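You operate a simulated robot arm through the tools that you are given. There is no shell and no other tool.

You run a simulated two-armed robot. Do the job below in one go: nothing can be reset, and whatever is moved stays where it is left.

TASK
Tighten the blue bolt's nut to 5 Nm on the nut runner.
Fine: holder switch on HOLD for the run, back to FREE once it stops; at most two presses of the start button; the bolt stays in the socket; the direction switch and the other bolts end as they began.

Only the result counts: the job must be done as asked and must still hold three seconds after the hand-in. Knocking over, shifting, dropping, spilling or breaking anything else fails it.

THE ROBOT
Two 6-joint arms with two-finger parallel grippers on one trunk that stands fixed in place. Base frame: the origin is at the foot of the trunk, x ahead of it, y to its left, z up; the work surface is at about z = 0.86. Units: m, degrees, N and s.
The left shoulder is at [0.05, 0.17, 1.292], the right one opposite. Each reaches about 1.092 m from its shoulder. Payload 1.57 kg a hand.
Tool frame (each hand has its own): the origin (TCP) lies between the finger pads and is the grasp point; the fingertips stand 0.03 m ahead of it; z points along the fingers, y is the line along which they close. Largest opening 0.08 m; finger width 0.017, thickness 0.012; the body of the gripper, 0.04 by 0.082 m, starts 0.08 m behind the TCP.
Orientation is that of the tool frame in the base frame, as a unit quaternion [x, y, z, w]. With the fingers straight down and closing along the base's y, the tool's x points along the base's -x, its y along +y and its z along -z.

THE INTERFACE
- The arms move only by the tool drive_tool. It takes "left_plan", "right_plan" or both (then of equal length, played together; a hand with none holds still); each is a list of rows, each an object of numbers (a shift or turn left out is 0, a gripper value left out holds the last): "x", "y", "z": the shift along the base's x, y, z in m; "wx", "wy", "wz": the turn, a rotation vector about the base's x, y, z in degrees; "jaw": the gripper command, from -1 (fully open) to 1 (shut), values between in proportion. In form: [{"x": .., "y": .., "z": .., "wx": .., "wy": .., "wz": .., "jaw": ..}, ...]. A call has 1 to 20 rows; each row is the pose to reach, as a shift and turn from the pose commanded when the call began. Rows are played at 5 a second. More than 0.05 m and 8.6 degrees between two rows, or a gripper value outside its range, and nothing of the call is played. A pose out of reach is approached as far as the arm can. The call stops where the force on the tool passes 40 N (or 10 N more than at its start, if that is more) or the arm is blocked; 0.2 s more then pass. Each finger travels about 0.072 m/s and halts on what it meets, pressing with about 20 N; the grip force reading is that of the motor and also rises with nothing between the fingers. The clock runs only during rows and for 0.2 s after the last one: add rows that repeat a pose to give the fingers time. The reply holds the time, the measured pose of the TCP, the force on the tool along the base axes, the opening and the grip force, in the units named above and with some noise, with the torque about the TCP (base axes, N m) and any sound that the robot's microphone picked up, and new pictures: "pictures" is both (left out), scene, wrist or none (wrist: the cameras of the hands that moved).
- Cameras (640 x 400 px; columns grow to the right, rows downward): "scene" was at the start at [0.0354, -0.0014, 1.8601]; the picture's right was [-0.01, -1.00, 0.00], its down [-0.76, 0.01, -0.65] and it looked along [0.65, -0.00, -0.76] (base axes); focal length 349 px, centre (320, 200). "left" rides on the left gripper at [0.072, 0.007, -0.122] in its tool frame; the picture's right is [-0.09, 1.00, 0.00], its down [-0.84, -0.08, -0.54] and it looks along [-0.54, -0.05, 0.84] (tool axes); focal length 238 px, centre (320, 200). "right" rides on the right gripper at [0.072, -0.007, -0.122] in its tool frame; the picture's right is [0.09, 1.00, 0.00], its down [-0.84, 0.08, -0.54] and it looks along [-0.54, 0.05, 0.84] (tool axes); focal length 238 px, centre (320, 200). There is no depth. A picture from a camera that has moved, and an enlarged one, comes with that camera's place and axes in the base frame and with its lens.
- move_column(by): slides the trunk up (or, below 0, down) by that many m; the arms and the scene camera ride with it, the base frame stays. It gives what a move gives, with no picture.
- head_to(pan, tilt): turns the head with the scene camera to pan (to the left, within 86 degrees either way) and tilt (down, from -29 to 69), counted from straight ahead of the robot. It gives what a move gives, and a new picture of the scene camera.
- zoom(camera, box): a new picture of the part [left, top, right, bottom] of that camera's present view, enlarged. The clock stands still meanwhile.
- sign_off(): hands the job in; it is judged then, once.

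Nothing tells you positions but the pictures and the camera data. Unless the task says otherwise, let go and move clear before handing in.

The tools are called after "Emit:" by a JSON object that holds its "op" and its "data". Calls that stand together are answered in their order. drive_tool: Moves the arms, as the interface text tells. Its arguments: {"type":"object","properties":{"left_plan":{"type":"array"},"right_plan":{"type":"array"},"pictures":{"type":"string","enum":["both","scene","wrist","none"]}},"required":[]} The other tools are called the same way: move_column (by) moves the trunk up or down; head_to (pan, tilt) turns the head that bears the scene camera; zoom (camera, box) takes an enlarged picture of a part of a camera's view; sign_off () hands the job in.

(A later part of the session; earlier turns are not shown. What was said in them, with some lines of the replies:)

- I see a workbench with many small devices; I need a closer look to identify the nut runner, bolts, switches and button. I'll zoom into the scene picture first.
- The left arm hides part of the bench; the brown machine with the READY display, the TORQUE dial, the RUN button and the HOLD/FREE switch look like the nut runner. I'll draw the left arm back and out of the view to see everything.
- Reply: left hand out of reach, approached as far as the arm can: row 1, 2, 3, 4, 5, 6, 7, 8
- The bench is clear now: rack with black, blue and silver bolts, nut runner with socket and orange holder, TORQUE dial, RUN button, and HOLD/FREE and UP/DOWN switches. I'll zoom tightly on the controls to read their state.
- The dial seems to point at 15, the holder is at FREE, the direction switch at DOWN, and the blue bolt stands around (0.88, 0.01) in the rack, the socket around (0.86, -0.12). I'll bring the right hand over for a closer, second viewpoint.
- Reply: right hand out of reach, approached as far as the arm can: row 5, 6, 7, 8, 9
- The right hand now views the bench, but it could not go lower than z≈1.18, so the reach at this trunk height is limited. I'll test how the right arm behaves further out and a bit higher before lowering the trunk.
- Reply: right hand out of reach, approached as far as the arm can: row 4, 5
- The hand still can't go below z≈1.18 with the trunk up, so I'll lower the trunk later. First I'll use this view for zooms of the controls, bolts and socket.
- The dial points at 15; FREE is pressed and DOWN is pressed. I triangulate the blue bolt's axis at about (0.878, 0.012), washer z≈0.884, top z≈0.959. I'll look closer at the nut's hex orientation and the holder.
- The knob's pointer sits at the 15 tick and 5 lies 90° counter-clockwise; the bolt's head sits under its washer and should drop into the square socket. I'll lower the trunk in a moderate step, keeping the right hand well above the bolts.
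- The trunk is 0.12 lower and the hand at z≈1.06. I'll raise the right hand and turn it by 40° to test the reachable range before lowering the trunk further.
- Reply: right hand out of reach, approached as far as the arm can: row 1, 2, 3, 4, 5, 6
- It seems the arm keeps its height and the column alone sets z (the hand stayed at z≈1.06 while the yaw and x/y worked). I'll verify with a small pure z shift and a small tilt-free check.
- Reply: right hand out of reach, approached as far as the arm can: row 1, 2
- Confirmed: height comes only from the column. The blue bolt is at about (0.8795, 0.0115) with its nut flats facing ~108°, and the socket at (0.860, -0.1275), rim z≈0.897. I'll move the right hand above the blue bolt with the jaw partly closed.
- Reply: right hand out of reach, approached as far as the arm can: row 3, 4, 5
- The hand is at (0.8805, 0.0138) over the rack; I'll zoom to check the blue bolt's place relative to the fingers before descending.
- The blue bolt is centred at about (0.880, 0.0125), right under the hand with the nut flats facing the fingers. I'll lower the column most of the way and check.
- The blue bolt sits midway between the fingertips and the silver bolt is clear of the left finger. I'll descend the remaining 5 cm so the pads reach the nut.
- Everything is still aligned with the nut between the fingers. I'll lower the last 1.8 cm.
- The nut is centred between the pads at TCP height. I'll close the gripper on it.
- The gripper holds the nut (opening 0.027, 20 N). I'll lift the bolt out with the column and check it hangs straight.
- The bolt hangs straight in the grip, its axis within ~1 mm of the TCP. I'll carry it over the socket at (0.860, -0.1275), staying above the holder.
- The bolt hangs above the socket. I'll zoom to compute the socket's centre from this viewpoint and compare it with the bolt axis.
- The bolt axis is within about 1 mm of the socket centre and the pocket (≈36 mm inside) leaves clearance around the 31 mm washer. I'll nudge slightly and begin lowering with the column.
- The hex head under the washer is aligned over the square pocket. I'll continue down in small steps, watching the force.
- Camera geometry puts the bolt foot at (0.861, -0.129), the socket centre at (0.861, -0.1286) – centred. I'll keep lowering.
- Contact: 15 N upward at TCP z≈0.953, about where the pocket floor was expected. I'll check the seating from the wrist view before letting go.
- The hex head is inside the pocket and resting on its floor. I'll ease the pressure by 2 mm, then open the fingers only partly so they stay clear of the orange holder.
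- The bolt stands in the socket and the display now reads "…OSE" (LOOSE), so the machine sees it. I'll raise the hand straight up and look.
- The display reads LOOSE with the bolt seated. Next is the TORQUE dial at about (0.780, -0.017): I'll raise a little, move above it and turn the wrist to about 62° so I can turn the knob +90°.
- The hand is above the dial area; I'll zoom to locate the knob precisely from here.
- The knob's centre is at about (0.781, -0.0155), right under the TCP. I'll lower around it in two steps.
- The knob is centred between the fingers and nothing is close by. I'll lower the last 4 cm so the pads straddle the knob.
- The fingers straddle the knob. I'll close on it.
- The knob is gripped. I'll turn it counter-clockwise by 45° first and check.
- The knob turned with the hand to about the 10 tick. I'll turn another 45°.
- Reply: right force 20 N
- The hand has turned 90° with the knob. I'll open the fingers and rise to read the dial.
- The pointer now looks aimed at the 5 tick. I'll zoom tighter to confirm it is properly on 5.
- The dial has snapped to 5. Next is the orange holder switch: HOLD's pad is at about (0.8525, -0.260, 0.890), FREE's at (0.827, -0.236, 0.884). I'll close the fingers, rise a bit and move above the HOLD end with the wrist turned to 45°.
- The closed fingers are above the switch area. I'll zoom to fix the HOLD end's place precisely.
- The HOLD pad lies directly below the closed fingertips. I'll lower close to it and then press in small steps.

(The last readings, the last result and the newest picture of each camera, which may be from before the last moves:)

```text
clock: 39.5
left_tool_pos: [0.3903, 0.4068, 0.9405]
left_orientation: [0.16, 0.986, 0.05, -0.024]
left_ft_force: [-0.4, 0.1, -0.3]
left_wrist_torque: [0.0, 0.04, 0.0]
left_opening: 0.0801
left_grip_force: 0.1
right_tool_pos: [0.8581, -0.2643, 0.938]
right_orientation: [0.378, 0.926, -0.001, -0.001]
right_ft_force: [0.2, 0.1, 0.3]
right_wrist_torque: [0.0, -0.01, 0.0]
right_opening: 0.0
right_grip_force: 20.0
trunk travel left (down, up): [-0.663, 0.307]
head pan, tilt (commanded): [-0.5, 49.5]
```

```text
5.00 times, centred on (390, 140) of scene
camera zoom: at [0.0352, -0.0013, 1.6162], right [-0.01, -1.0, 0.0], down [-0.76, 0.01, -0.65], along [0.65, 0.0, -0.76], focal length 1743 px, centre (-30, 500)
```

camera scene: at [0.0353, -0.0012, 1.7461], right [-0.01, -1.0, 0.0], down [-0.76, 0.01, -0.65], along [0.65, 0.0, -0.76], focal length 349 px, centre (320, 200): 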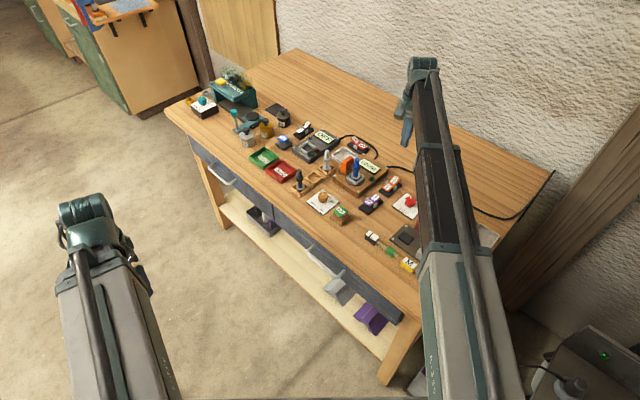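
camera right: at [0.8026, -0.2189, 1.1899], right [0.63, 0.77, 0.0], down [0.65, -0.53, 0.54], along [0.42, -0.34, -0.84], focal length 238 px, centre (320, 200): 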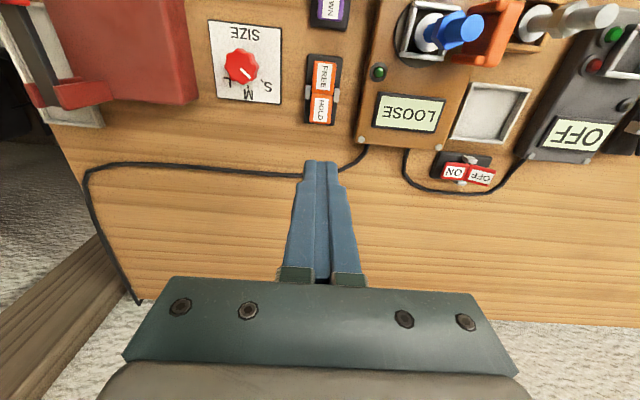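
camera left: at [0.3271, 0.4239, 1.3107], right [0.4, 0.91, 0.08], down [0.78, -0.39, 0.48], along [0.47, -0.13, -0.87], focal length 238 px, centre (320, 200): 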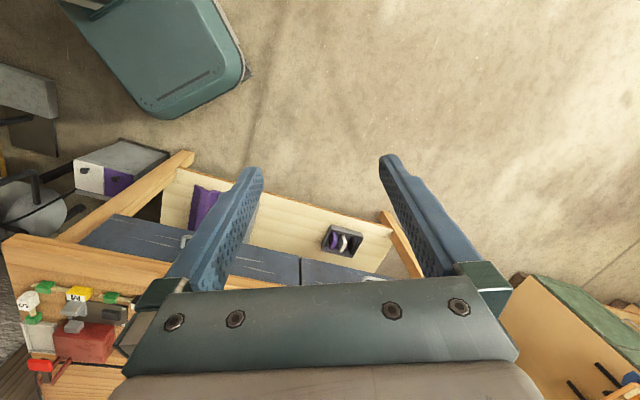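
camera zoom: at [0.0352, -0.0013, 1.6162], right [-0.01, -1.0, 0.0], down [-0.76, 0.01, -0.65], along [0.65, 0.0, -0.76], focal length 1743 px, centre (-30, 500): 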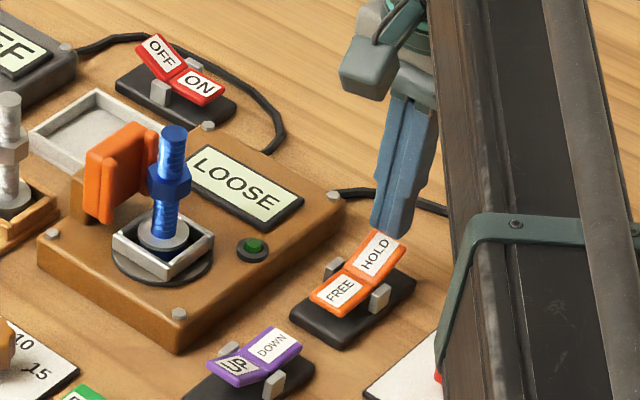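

The fingertips are just above the outer half of HOLD. I'll press down gradually, watching force and sound.

Emit:
{"op": "move_column", "data": {"by": -0.012}}

Emit:
{"op": "move_column", "data": {"by": -0.004}}

Emit:
{"op": "move_column", "data": {"by": -0.003}}

Emit:
{"op": "zoom", "data": {"camera": "scene", "box": [340, 90, 440, 170]}}

```text
clock: 40.1
left_tool_pos: [0.3912, 0.4074, 0.9272]
left_orientation: [0.161, 0.985, 0.05, -0.024]
left_ft_force: [0.2, -0.5, 0.7]
left_wrist_torque: [0.02, -0.01, 0.02]
left_opening: 0.08
left_grip_force: 0.0
right_tool_pos: [0.8586, -0.2645, 0.9259]
right_orientation: [0.378, 0.926, 0.0, 0.001]
right_ft_force: [0.5, 0.3, 0.3]
right_wrist_torque: [0.06, 0.03, 0.01]
right_opening: 0.0
right_grip_force: 19.9
trunk travel left (down, up): [-0.651, 0.319]
head pan, tilt (commanded): [-0.5, 49.5]
```

```text
clock: 40.7
left_tool_pos: [0.3895, 0.4077, 0.9225]
left_orientation: [0.16, 0.986, 0.05, -0.024]
left_ft_force: [0.5, -0.8, -1.7]
left_wrist_torque: [0.0, 0.01, -0.02]
left_opening: 0.0799
left_grip_force: 0.1
right_tool_pos: [0.8578, -0.2644, 0.9226]
right_orientation: [0.378, 0.926, 0.0, 0.0]
right_ft_force: [-0.1, -0.5, -0.1]
right_wrist_torque: [0.01, -0.03, 0.01]
right_opening: 0.0001
right_grip_force: 20.4
trunk travel left (down, up): [-0.647, 0.323]
head pan, tilt (commanded): [-0.5, 49.5]
```

```text
clock: 41.2
left_tool_pos: [0.3903, 0.4069, 0.9198]
left_orientation: [0.16, 0.986, 0.05, -0.023]
left_ft_force: [0.2, 0.1, 0.7]
left_wrist_torque: [-0.02, 0.01, 0.0]
left_opening: 0.08
left_grip_force: 0.1
right_tool_pos: [0.8598, -0.2645, 0.9185]
right_orientation: [0.378, 0.926, 0.0, 0.001]
right_ft_force: [-0.4, -0.8, 0.5]
right_wrist_torque: [0.0, 0.04, 0.0]
right_opening: 0.0
right_grip_force: 19.9
trunk travel left (down, up): [-0.644, 0.326]
head pan, tilt (commanded): [-0.5, 49.5]
```

```text
5.00 times, centred on (390, 130) of scene
camera zoom: at [0.0353, -0.0013, 1.5971], right [-0.01, -1.0, 0.0], down [-0.76, 0.01, -0.65], along [0.65, 0.0, -0.76], focal length 1743 px, centre (-30, 550)
```

zoom: 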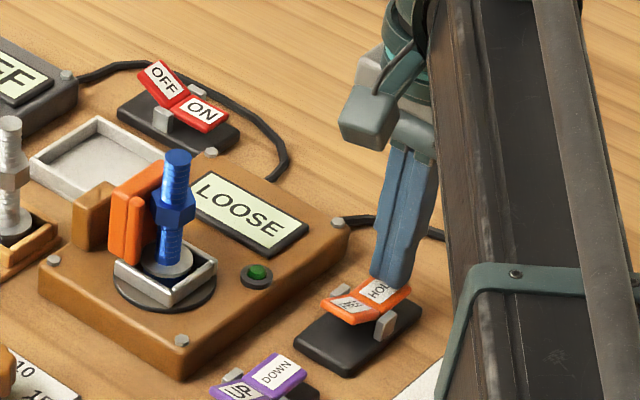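

The rocker flipped to HOLD (FREE end is up) and the orange holder slid up to the bolt. I'll rise and verify.

Emit:
{"op": "move_column", "data": {"by": 0.13}}

Emit:
{"op": "zoom", "data": {"camera": "scene", "box": [320, 130, 420, 220]}}

Emit:
{"op": "zoom", "data": {"camera": "right", "box": [270, 0, 470, 160]}}

```text
clock: 42.8
left_tool_pos: [0.3916, 0.4073, 1.0498]
left_orientation: [0.161, 0.985, 0.049, -0.024]
left_ft_force: [-0.3, 0.4, 0.0]
left_wrist_torque: [0.0, 0.02, -0.02]
left_opening: 0.08
left_grip_force: 0.0
right_tool_pos: [0.8587, -0.2643, 1.049]
right_orientation: [0.378, 0.926, -0.001, 0.0]
right_ft_force: [-0.4, 0.2, 0.3]
right_wrist_torque: [0.02, 0.0, 0.03]
right_opening: 0.0
right_grip_force: 20.4
trunk travel left (down, up): [-0.774, 0.196]
head pan, tilt (commanded): [-0.5, 49.5]
```

```text
4.44 times, centred on (370, 175) of scene
camera zoom: at [0.0356, -0.0013, 1.7271], right [-0.01, -1.0, 0.0], down [-0.76, 0.01, -0.65], along [0.65, 0.0, -0.76], focal length 1549 px, centre (98, 311)
```

zoom: 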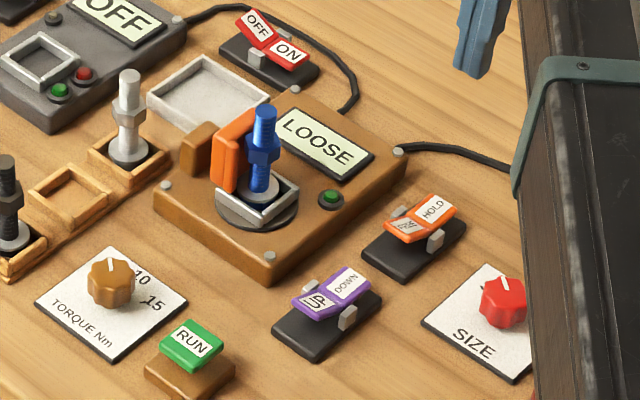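

```text
2.50 times, centred on (370, 80) of right
camera zoom: at [0.8026, -0.219, 1.1708], right [0.63, 0.78, 0.0], down [0.65, -0.53, 0.54], along [0.42, -0.34, -0.84], focal length 596 px, centre (195, 500)
```

zoom: 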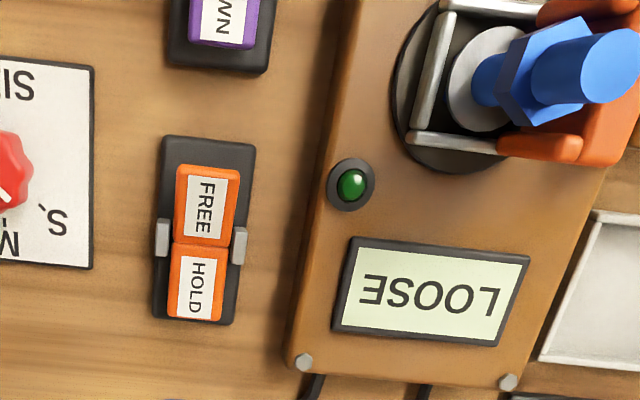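

HOLD is set and the holder grips around the nut; display still LOOSE. Next, the RUN button: its green top is at about (0.714, -0.0705, 0.897). I'll move the closed fingers above it.

Emit:
{"op": "drive_tool", "data": {"right_plan": [{"x": -0.02, "y": 0.027}, {"x": -0.041, "y": 0.055}, {"x": -0.062, "y": 0.083}, {"x": -0.083, "y": 0.111}, {"x": -0.104, "y": 0.139}, {"x": -0.125, "y": 0.167}, {"x": -0.1445, "y": 0.194}, {"x": -0.1445, "y": 0.194}], "pictures": "both"}}

Emit:
{"op": "zoom", "data": {"camera": "right", "box": [260, 40, 380, 160]}}

```text
clock: 44.6
left_tool_pos: [0.3906, 0.4074, 1.0505]
left_orientation: [0.16, 0.986, 0.049, -0.024]
left_ft_force: [-0.1, 0.1, -0.3]
left_wrist_torque: [-0.01, -0.02, 0.01]
left_opening: 0.08
left_grip_force: 0.1
right_tool_pos: [0.714, -0.0718, 1.0493]
right_orientation: [0.379, 0.926, 0.0, 0.0]
right_ft_force: [-0.1, 0.0, -0.8]
right_wrist_torque: [-0.03, -0.03, 0.0]
right_opening: 0.0002
right_grip_force: 20.3
trunk travel left (down, up): [-0.774, 0.196]
head pan, tilt (commanded): [-0.5, 49.5]
camera scene: at [0.0355, -0.0014, 1.7271], right [-0.01, -1.0, 0.0], down [-0.76, 0.01, -0.65], along [0.65, 0.0, -0.76], focal length 349 px, centre (320, 200)
camera right: at [0.658, -0.0262, 1.1709], right [0.63, 0.78, 0.0], down [0.65, -0.53, 0.54], along [0.42, -0.34, -0.84], focal length 238 px, centre (320, 200)
```

scene: 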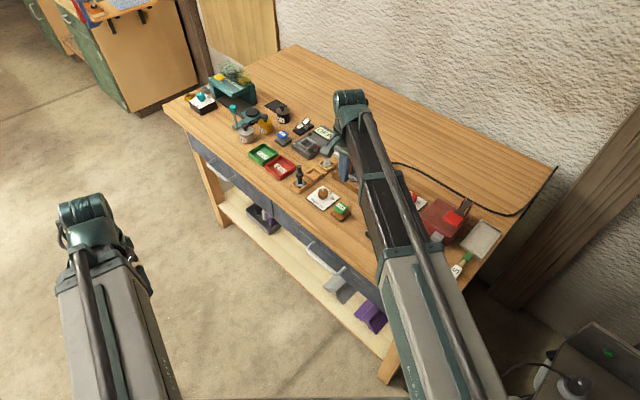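
right: 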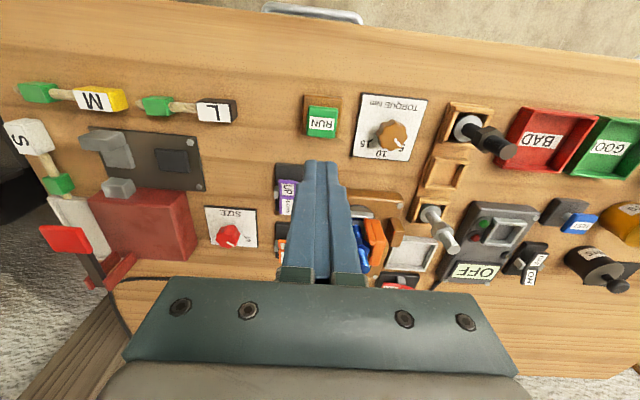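

```text
3.33 times, centred on (320, 100) of right
camera zoom: at [0.658, -0.0262, 1.1709], right [0.63, 0.78, 0.0], down [0.65, -0.53, 0.54], along [0.42, -0.34, -0.84], focal length 794 px, centre (320, 533)
```

zoom: 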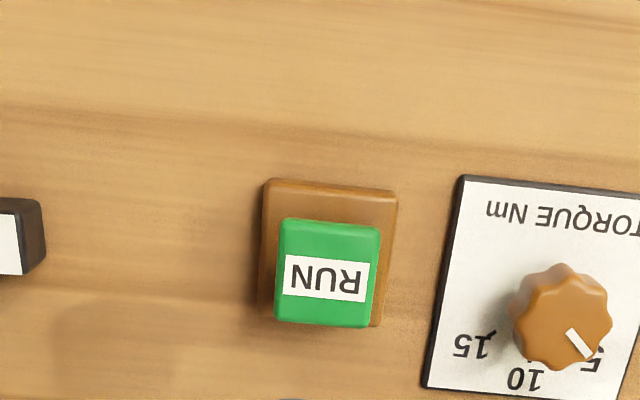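

The fingertips are right above RUN (within 1.5 mm), and the dial's pointer is seen on 5. I'll lower to just above the button.

Emit:
{"op": "move_column", "data": {"by": -0.113}}

Emit:
{"op": "zoom", "data": {"camera": "right", "box": [260, 60, 380, 180]}}

Emit:
{"op": "zoom", "data": {"camera": "scene", "box": [290, 90, 400, 200]}}

```text
clock: 46.0
left_tool_pos: [0.3913, 0.4067, 0.9373]
left_orientation: [0.161, 0.985, 0.05, -0.024]
left_ft_force: [-0.6, -0.2, 0.9]
left_wrist_torque: [0.03, -0.02, -0.01]
left_opening: 0.0799
left_grip_force: 0.1
right_tool_pos: [0.7127, -0.0728, 0.9365]
right_orientation: [0.379, 0.925, 0.0, 0.0]
right_ft_force: [0.6, 0.3, -0.1]
right_wrist_torque: [0.02, 0.02, -0.01]
right_opening: 0.0
right_grip_force: 20.9
trunk travel left (down, up): [-0.661, 0.309]
head pan, tilt (commanded): [-0.5, 49.5]
```

```text
3.33 times, centred on (320, 120) of right
camera zoom: at [0.6579, -0.0264, 1.058], right [0.63, 0.78, 0.0], down [0.65, -0.53, 0.54], along [0.42, -0.34, -0.84], focal length 794 px, centre (320, 467)
```

zoom: 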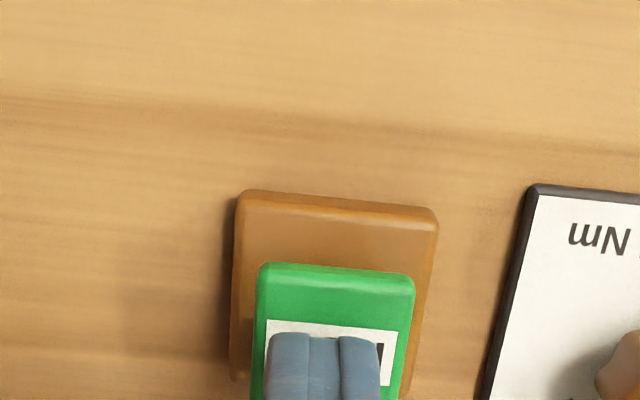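

```text
3.64 times, centred on (345, 145) of scene
camera zoom: at [0.0352, -0.0013, 1.6141], right [-0.01, -1.0, 0.0], down [-0.76, 0.01, -0.65], along [0.65, 0.0, -0.76], focal length 1268 px, centre (229, 400)
```

zoom: 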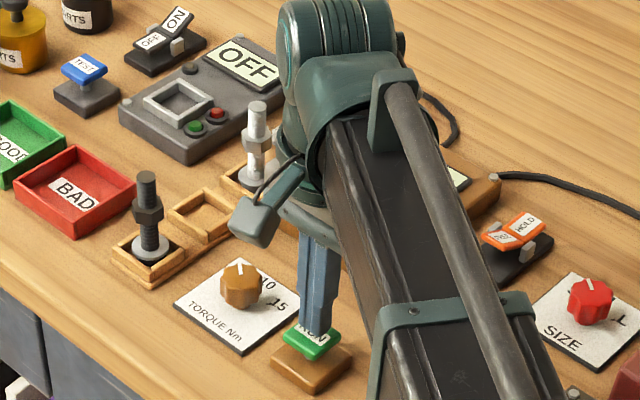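

The tips are ~1 cm above the RUN cap. I'll press down in small steps.

Emit:
{"op": "move_column", "data": {"by": -0.009}}

Emit:
{"op": "move_column", "data": {"by": -0.003}}

```text
clock: 46.6
left_tool_pos: [0.3912, 0.4069, 0.9288]
left_orientation: [0.16, 0.986, 0.05, -0.023]
left_ft_force: [-1.0, -0.3, 0.3]
left_wrist_torque: [-0.02, -0.01, -0.03]
left_opening: 0.0799
left_grip_force: 0.0
right_tool_pos: [0.7135, -0.0708, 0.9257]
right_orientation: [0.379, 0.926, 0.0, -0.001]
right_ft_force: [0.3, 0.1, 0.2]
right_wrist_torque: [0.0, -0.01, 0.03]
right_opening: 0.0003
right_grip_force: 19.9
trunk travel left (down, up): [-0.652, 0.318]
head pan, tilt (commanded): [-0.5, 49.5]
```

```text
clock: 47.1
left_tool_pos: [0.3912, 0.4076, 0.9259]
left_orientation: [0.16, 0.986, 0.049, -0.024]
left_ft_force: [0.2, -0.3, -0.3]
left_wrist_torque: [0.03, 0.01, 0.01]
left_opening: 0.0799
left_grip_force: 0.1
right_tool_pos: [0.714, -0.071, 0.924]
right_orientation: [0.379, 0.926, 0.0, 0.0]
right_ft_force: [0.4, 0.2, 1.5]
right_wrist_torque: [0.03, -0.02, 0.03]
right_opening: 0.0
right_grip_force: 19.8
trunk travel left (down, up): [-0.649, 0.321]
head pan, tilt (commanded): [-0.5, 49.5]
```

Contact is just starting (1.5 N). I'll press a little further.

Emit:
{"op": "move_column", "data": {"by": -0.003}}

Emit:
{"op": "zoom", "data": {"camera": "scene", "box": [290, 90, 400, 200]}}

```text
clock: 47.6
left_tool_pos: [0.3906, 0.4076, 0.9227]
left_orientation: [0.16, 0.986, 0.05, -0.023]
left_ft_force: [0.4, -0.5, -0.1]
left_wrist_torque: [0.03, -0.01, 0.0]
left_opening: 0.08
left_grip_force: 0.1
right_tool_pos: [0.7135, -0.0709, 0.9206]
right_orientation: [0.378, 0.926, 0.0, 0.0]
right_ft_force: [1.2, 0.6, 2.0]
right_wrist_torque: [-0.01, 0.02, -0.05]
right_opening: 0.0
right_grip_force: 20.3
trunk travel left (down, up): [-0.646, 0.324]
head pan, tilt (commanded): [-0.5, 49.5]
heard: click
```

```text
3.64 times, centred on (345, 145) of scene
camera zoom: at [0.0353, -0.0012, 1.5991], right [-0.01, -1.0, 0.0], down [-0.76, 0.01, -0.65], along [0.65, 0.0, -0.76], focal length 1268 px, centre (229, 400)
```

zoom: 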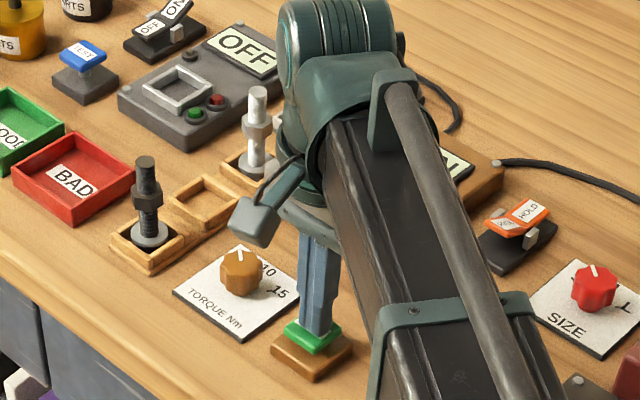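

A click was heard and the display changed to "…N" (RUN). I'll lift off the button and watch the display.

Emit:
{"op": "move_column", "data": {"by": 0.1}}

Emit:
{"op": "zoom", "data": {"camera": "right", "box": [260, 60, 460, 260]}}

Emit:
{"op": "zoom", "data": {"camera": "scene", "box": [290, 110, 440, 230]}}

```text
clock: 49.0
left_tool_pos: [0.3904, 0.4071, 1.0222]
left_orientation: [0.161, 0.985, 0.05, -0.024]
left_ft_force: [0.4, -0.1, 0.2]
left_wrist_torque: [-0.01, 0.01, -0.02]
left_opening: 0.0802
left_grip_force: 0.0
right_tool_pos: [0.7131, -0.0719, 1.0205]
right_orientation: [0.378, 0.926, 0.0, 0.0]
right_ft_force: [-0.3, 0.4, -0.1]
right_wrist_torque: [0.02, 0.03, -0.03]
right_opening: 0.0
right_grip_force: 19.9
trunk travel left (down, up): [-0.746, 0.224]
head pan, tilt (commanded): [-0.5, 49.5]
```

```text
2.00 times, centred on (360, 160) of right
camera zoom: at [0.6581, -0.0263, 1.1428], right [0.63, 0.78, 0.0], down [0.65, -0.53, 0.54], along [0.42, -0.34, -0.84], focal length 477 px, centre (240, 280)
```

zoom: 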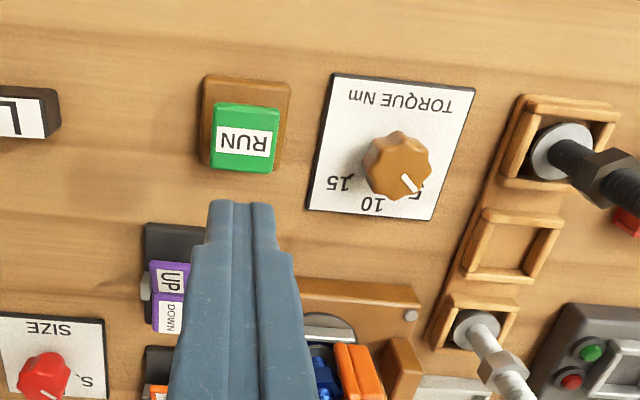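

```text
3.33 times, centred on (365, 170) of scene
camera zoom: at [0.0355, -0.0012, 1.6991], right [-0.01, -1.0, 0.0], down [-0.76, 0.01, -0.65], along [0.65, 0.0, -0.76], focal length 1162 px, centre (170, 300)
```

zoom: 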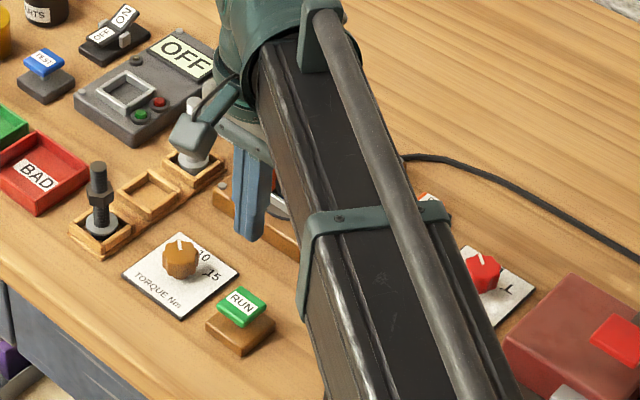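

The arm blocks the display. I'll move the hand over to above the FREE end of the holder switch, from where the display can be seen, and check whether the run has stopped.

Emit:
{"op": "move_column", "data": {"by": 0.03}}

Emit:
{"op": "drive_tool", "data": {"right_plan": [{"x": 0.018, "y": -0.026}, {"x": 0.036, "y": -0.053}, {"x": 0.054, "y": -0.079}, {"x": 0.072, "y": -0.105}, {"x": 0.09, "y": -0.132}, {"x": 0.1087, "y": -0.1582}, {"x": 0.1087, "y": -0.1582}], "pictures": "both"}}

Emit:
{"op": "zoom", "data": {"camera": "right", "box": [270, 0, 470, 160]}}

Emit:
{"op": "zoom", "data": {"camera": "scene", "box": [320, 130, 420, 220]}}

```text
clock: 49.7
left_tool_pos: [0.3907, 0.4072, 1.0525]
left_orientation: [0.16, 0.986, 0.05, -0.024]
left_ft_force: [0.2, -0.5, -0.2]
left_wrist_torque: [0.0, -0.01, 0.0]
left_opening: 0.0802
left_grip_force: 0.1
right_tool_pos: [0.7134, -0.0714, 1.05]
right_orientation: [0.378, 0.926, 0.0, -0.001]
right_ft_force: [0.3, -0.2, 0.7]
right_wrist_torque: [0.0, 0.03, 0.0]
right_opening: 0.0
right_grip_force: 19.9
trunk travel left (down, up): [-0.776, 0.194]
head pan, tilt (commanded): [-0.5, 49.5]
```

```text
clock: 51.3
left_tool_pos: [0.3905, 0.4076, 1.0513]
left_orientation: [0.16, 0.986, 0.049, -0.024]
left_ft_force: [0.5, -0.5, 0.2]
left_wrist_torque: [-0.04, 0.0, -0.01]
left_opening: 0.0802
left_grip_force: 0.1
right_tool_pos: [0.822, -0.2299, 1.051]
right_orientation: [0.378, 0.926, 0.0, 0.001]
right_ft_force: [0.0, 0.5, 0.0]
right_wrist_torque: [0.01, 0.03, -0.02]
right_opening: 0.0
right_grip_force: 19.8
trunk travel left (down, up): [-0.776, 0.194]
head pan, tilt (commanded): [-0.5, 49.5]
camera scene: at [0.0352, -0.0011, 1.7291], right [-0.01, -1.0, 0.0], down [-0.76, 0.01, -0.65], along [0.65, 0.0, -0.76], focal length 349 px, centre (320, 200)
camera right: at [0.766, -0.1849, 1.173], right [0.63, 0.78, 0.0], down [0.65, -0.53, 0.54], along [0.42, -0.34, -0.84], focal length 238 px, centre (320, 200)
```

scene: 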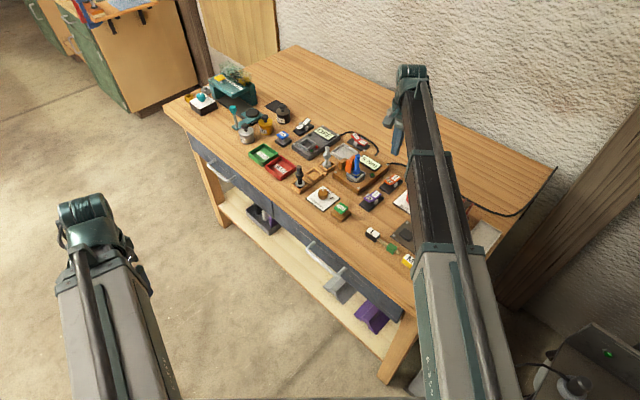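
right: 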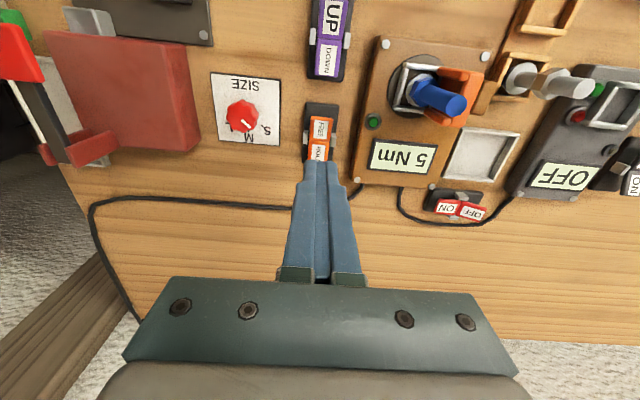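

```text
2.50 times, centred on (370, 80) of right
camera zoom: at [0.766, -0.1849, 1.173], right [0.63, 0.78, 0.0], down [0.65, -0.53, 0.54], along [0.42, -0.34, -0.84], focal length 596 px, centre (195, 500)
```

zoom: 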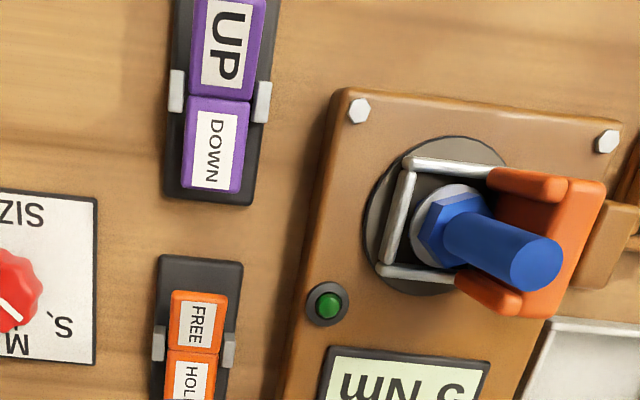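

```text
4.44 times, centred on (370, 175) of scene
camera zoom: at [0.0352, -0.0011, 1.7291], right [-0.01, -1.0, 0.0], down [-0.76, 0.01, -0.65], along [0.65, 0.0, -0.76], focal length 1549 px, centre (98, 311)
```

zoom: 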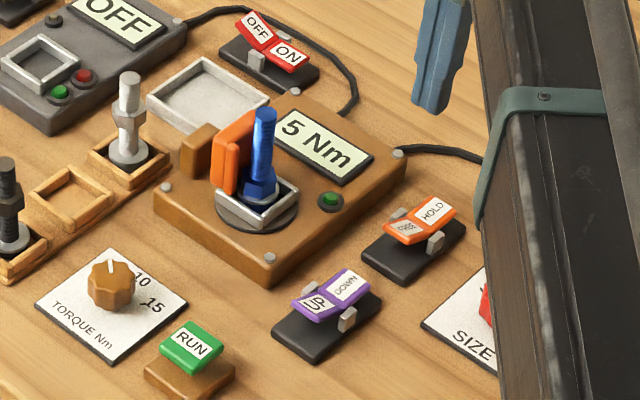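

The display reads "5 Nm" and the nut has run down to the washer – the run has stopped. Now back to FREE: the raised FREE pad is centred at about (0.8305, -0.237), so I'll shift slightly and press its outer half.

Emit:
{"op": "drive_tool", "data": {"right_plan": [{"x": 0.003, "y": -0.002}, {"x": 0.003, "y": -0.002}], "pictures": "none"}}

Emit:
{"op": "move_column", "data": {"by": -0.115}}

Emit:
{"op": "zoom", "data": {"camera": "right", "box": [270, 80, 370, 180]}}

Emit:
{"op": "zoom", "data": {"camera": "scene", "box": [320, 90, 430, 180]}}

```text
clock: 51.9
left_tool_pos: [0.391, 0.407, 1.0523]
left_orientation: [0.16, 0.986, 0.05, -0.024]
left_ft_force: [0.1, 0.0, -1.2]
left_wrist_torque: [-0.04, 0.01, -0.01]
left_opening: 0.0797
left_grip_force: 0.1
right_tool_pos: [0.8255, -0.2321, 1.0513]
right_orientation: [0.378, 0.926, 0.0, 0.0]
right_ft_force: [-0.4, 0.0, 0.2]
right_wrist_torque: [0.01, 0.0, -0.04]
right_opening: 0.0
right_grip_force: 19.6
trunk travel left (down, up): [-0.776, 0.194]
head pan, tilt (commanded): [-0.5, 49.5]
```

```text
clock: 53.4
left_tool_pos: [0.3907, 0.4072, 0.9376]
left_orientation: [0.16, 0.986, 0.05, -0.024]
left_ft_force: [0.6, -0.1, -0.1]
left_wrist_torque: [-0.02, 0.0, 0.01]
left_opening: 0.0798
left_grip_force: 0.1
right_tool_pos: [0.8243, -0.2323, 0.9359]
right_orientation: [0.378, 0.926, 0.0, 0.0]
right_ft_force: [0.4, 0.3, -0.5]
right_wrist_torque: [0.02, -0.01, -0.02]
right_opening: 0.0
right_grip_force: 19.6
trunk travel left (down, up): [-0.661, 0.309]
head pan, tilt (commanded): [-0.5, 49.5]
```

```text
4.00 times, centred on (320, 130) of right
camera zoom: at [0.7688, -0.1866, 1.058], right [0.63, 0.78, 0.0], down [0.65, -0.53, 0.54], along [0.42, -0.34, -0.84], focal length 953 px, centre (320, 480)
```

zoom: 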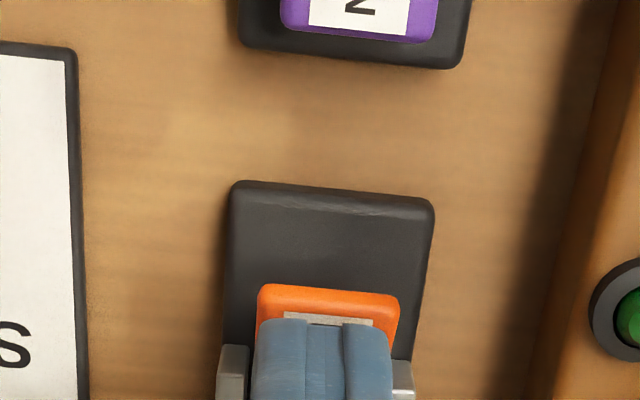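

```text
4.44 times, centred on (375, 135) of scene
camera zoom: at [0.0352, -0.0013, 1.6141], right [-0.01, -1.0, 0.0], down [-0.76, 0.01, -0.65], along [0.65, 0.0, -0.76], focal length 1549 px, centre (76, 489)
```

zoom: 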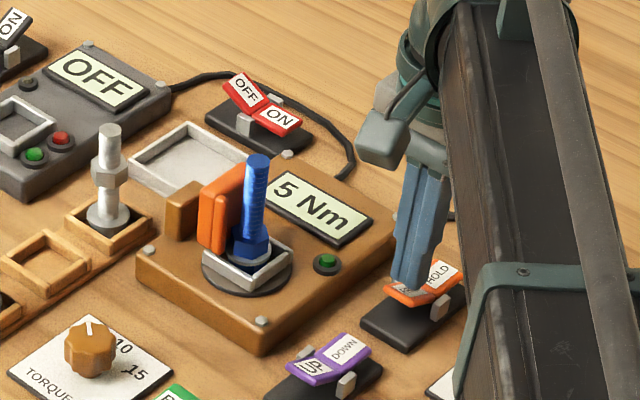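

The fingertips cover the outer half of the raised FREE pad. I'll press it down in steps.

Emit:
{"op": "move_column", "data": {"by": -0.01}}

Emit:
{"op": "move_column", "data": {"by": -0.004}}

Emit:
{"op": "move_column", "data": {"by": -0.003}}

Emit:
{"op": "zoom", "data": {"camera": "scene", "box": [320, 80, 430, 170]}}

```text
clock: 54.0
left_tool_pos: [0.3903, 0.4055, 0.9269]
left_orientation: [0.161, 0.985, 0.05, -0.023]
left_ft_force: [-0.4, -0.6, -0.4]
left_wrist_torque: [-0.01, -0.01, -0.02]
left_opening: 0.0802
left_grip_force: 0.1
right_tool_pos: [0.8253, -0.2326, 0.9252]
right_orientation: [0.379, 0.925, 0.0, 0.0]
right_ft_force: [-0.8, 0.8, -0.1]
right_wrist_torque: [0.01, -0.02, -0.01]
right_opening: 0.0
right_grip_force: 20.2
trunk travel left (down, up): [-0.651, 0.319]
head pan, tilt (commanded): [-0.5, 49.5]
```

```text
clock: 54.5
left_tool_pos: [0.3901, 0.4075, 0.9226]
left_orientation: [0.16, 0.986, 0.05, -0.024]
left_ft_force: [-0.6, -0.7, -0.5]
left_wrist_torque: [0.03, 0.01, -0.01]
left_opening: 0.08
left_grip_force: 0.1
right_tool_pos: [0.825, -0.2312, 0.9208]
right_orientation: [0.379, 0.926, 0.001, 0.001]
right_ft_force: [0.6, -0.1, -0.1]
right_wrist_torque: [-0.01, 0.03, 0.03]
right_opening: 0.0001
right_grip_force: 20.2
trunk travel left (down, up): [-0.647, 0.323]
head pan, tilt (commanded): [-0.5, 49.5]
```

```text
clock: 55.0
left_tool_pos: [0.3907, 0.4083, 0.9205]
left_orientation: [0.16, 0.986, 0.051, -0.023]
left_ft_force: [0.3, -0.7, -0.8]
left_wrist_torque: [0.0, -0.01, 0.02]
left_opening: 0.0797
left_grip_force: 0.0
right_tool_pos: [0.8246, -0.2314, 0.9191]
right_orientation: [0.379, 0.925, 0.0, 0.0]
right_ft_force: [0.9, -0.7, 0.5]
right_wrist_torque: [-0.02, 0.0, 0.0]
right_opening: 0.0002
right_grip_force: 20.1
trunk travel left (down, up): [-0.644, 0.326]
head pan, tilt (commanded): [-0.5, 49.5]
```

```text
4.44 times, centred on (375, 125) of scene
camera zoom: at [0.0353, -0.0013, 1.5971], right [-0.01, -1.0, 0.0], down [-0.76, 0.01, -0.65], along [0.65, 0.0, -0.76], focal length 1549 px, centre (76, 533)
```

zoom: 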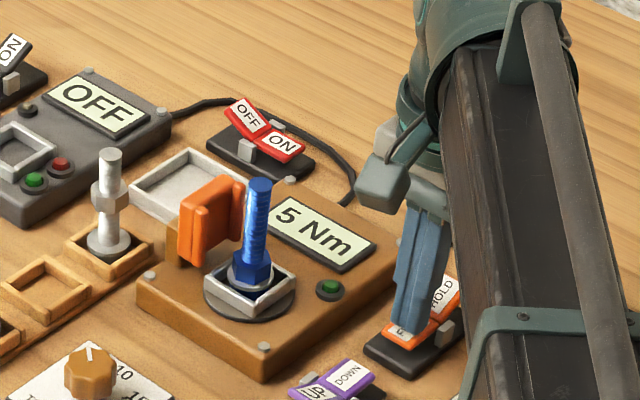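

The rocker is back on FREE and the holder has drawn back; the display still reads 5 Nm. I'll rise and check everything.

Emit:
{"op": "move_column", "data": {"by": 0.14}}

Emit:
{"op": "drive_tool", "data": {"right_plan": [{"x": -0.01, "y": -0.04}, {"x": -0.02, "y": -0.08}, {"x": -0.03, "y": -0.12}, {"x": -0.04, "y": -0.15}, {"x": -0.05, "y": -0.18}, {"x": -0.05, "y": -0.18}], "pictures": "both"}}

Emit:
{"op": "zoom", "data": {"camera": "scene", "box": [280, 130, 420, 240]}}

Emit:
{"op": "zoom", "data": {"camera": "scene", "box": [330, 140, 400, 210]}}

```text
clock: 56.7
left_tool_pos: [0.3898, 0.4074, 1.0607]
left_orientation: [0.16, 0.986, 0.049, -0.024]
left_ft_force: [0.6, -0.1, -0.9]
left_wrist_torque: [0.02, 0.0, 0.02]
left_opening: 0.0801
left_grip_force: 0.0
right_tool_pos: [0.8238, -0.2312, 1.0589]
right_orientation: [0.378, 0.926, 0.0, 0.0]
right_ft_force: [-0.5, -0.3, 0.2]
right_wrist_torque: [0.01, 0.02, -0.03]
right_opening: 0.0
right_grip_force: 19.1
trunk travel left (down, up): [-0.784, 0.186]
head pan, tilt (commanded): [-0.5, 49.5]
```

```text
clock: 58.1
left_tool_pos: [0.3908, 0.4075, 1.0601]
left_orientation: [0.16, 0.986, 0.049, -0.024]
left_ft_force: [-1.2, 0.3, -0.1]
left_wrist_torque: [0.0, 0.02, -0.03]
left_opening: 0.0799
left_grip_force: 0.0
right_tool_pos: [0.7768, -0.4142, 1.0594]
right_orientation: [0.378, 0.926, 0.0, 0.0]
right_ft_force: [1.0, 0.0, 0.4]
right_wrist_torque: [-0.01, -0.03, -0.03]
right_opening: 0.0002
right_grip_force: 19.9
trunk travel left (down, up): [-0.784, 0.186]
head pan, tilt (commanded): [-0.5, 49.5]
camera scene: at [0.0354, -0.0011, 1.7371], right [-0.01, -1.0, 0.0], down [-0.76, 0.01, -0.65], along [0.65, 0.0, -0.76], focal length 349 px, centre (320, 200)
camera right: at [0.7203, -0.3682, 1.1809], right [0.63, 0.78, 0.0], down [0.65, -0.53, 0.54], along [0.42, -0.34, -0.84], focal length 238 px, centre (320, 200)
```

scene: 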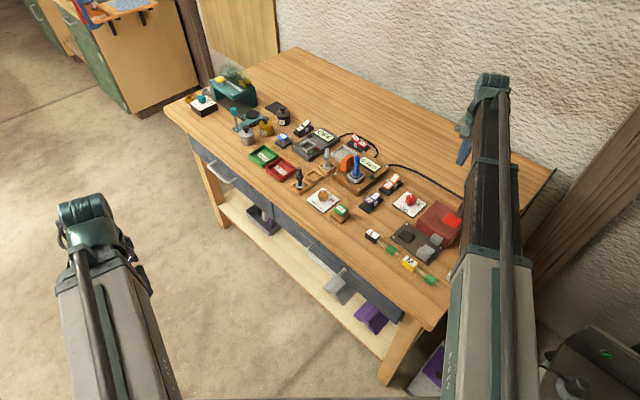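
right: 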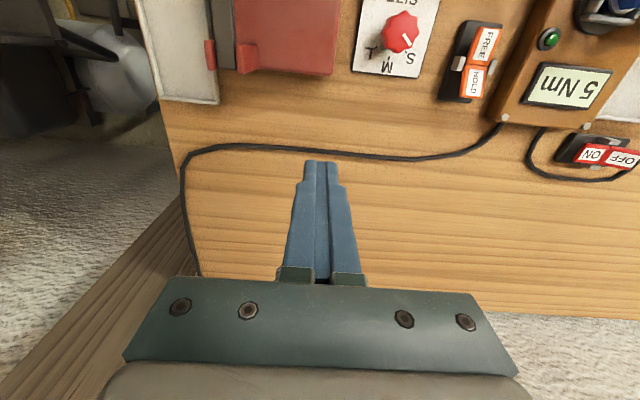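

```text
3.64 times, centred on (350, 185) of scene
camera zoom: at [0.0354, -0.0011, 1.7371], right [-0.01, -1.0, 0.0], down [-0.76, 0.01, -0.65], along [0.65, 0.0, -0.76], focal length 1268 px, centre (211, 254)
```

zoom: 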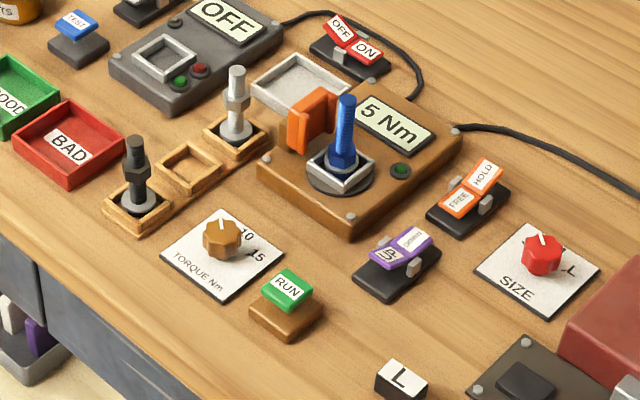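

```text
5.71 times, centred on (365, 175) of scene
camera zoom: at [0.0354, -0.0011, 1.7371], right [-0.01, -1.0, 0.0], down [-0.76, 0.01, -0.65], along [0.65, 0.0, -0.76], focal length 1992 px, centre (63, 343)
```

zoom: 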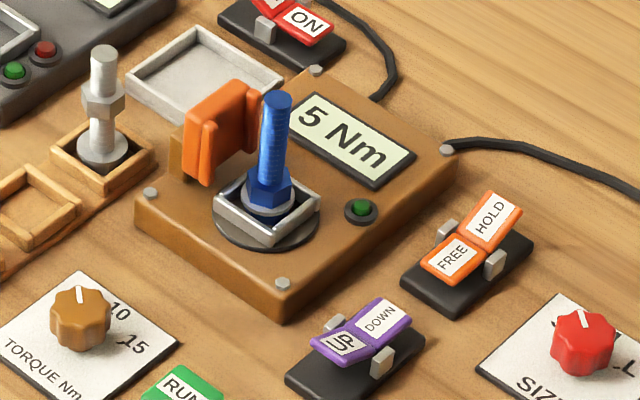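

The display reads 5 Nm with the nut run down. The blue bolt stands in the socket, the holder switch is on FREE with the holder drawn back, and RUN was pressed once. The UP/DOWN switch and the black and silver bolts are unchanged, and both hands are empty and clear, so I'm handing in.

Emit:
{"op": "sign_off", "data": {}}

```text
The job is handed in.
```

The blue bolt's nut is tightened to 5 Nm. The nut runner's display changed from LOOSE to "5 Nm" after a single press of RUN.

- **Torque dial:** it was on 15, so I turned it to 5 before the run and left it there.
- **Holder switch:** it was on HOLD for the run and went back to FREE once the display read 5 Nm. The orange holder has drawn back.
- **Blue bolt:** it is standing in the socket.
- **Left alone:** I took the purple UP/DOWN switch to be the direction switch. It and the black and silver bolts were not touched, and nothing was knocked over or shifted.

Both hands were empty and clear of the bench items when I handed in. The hand-in gave no verdict.
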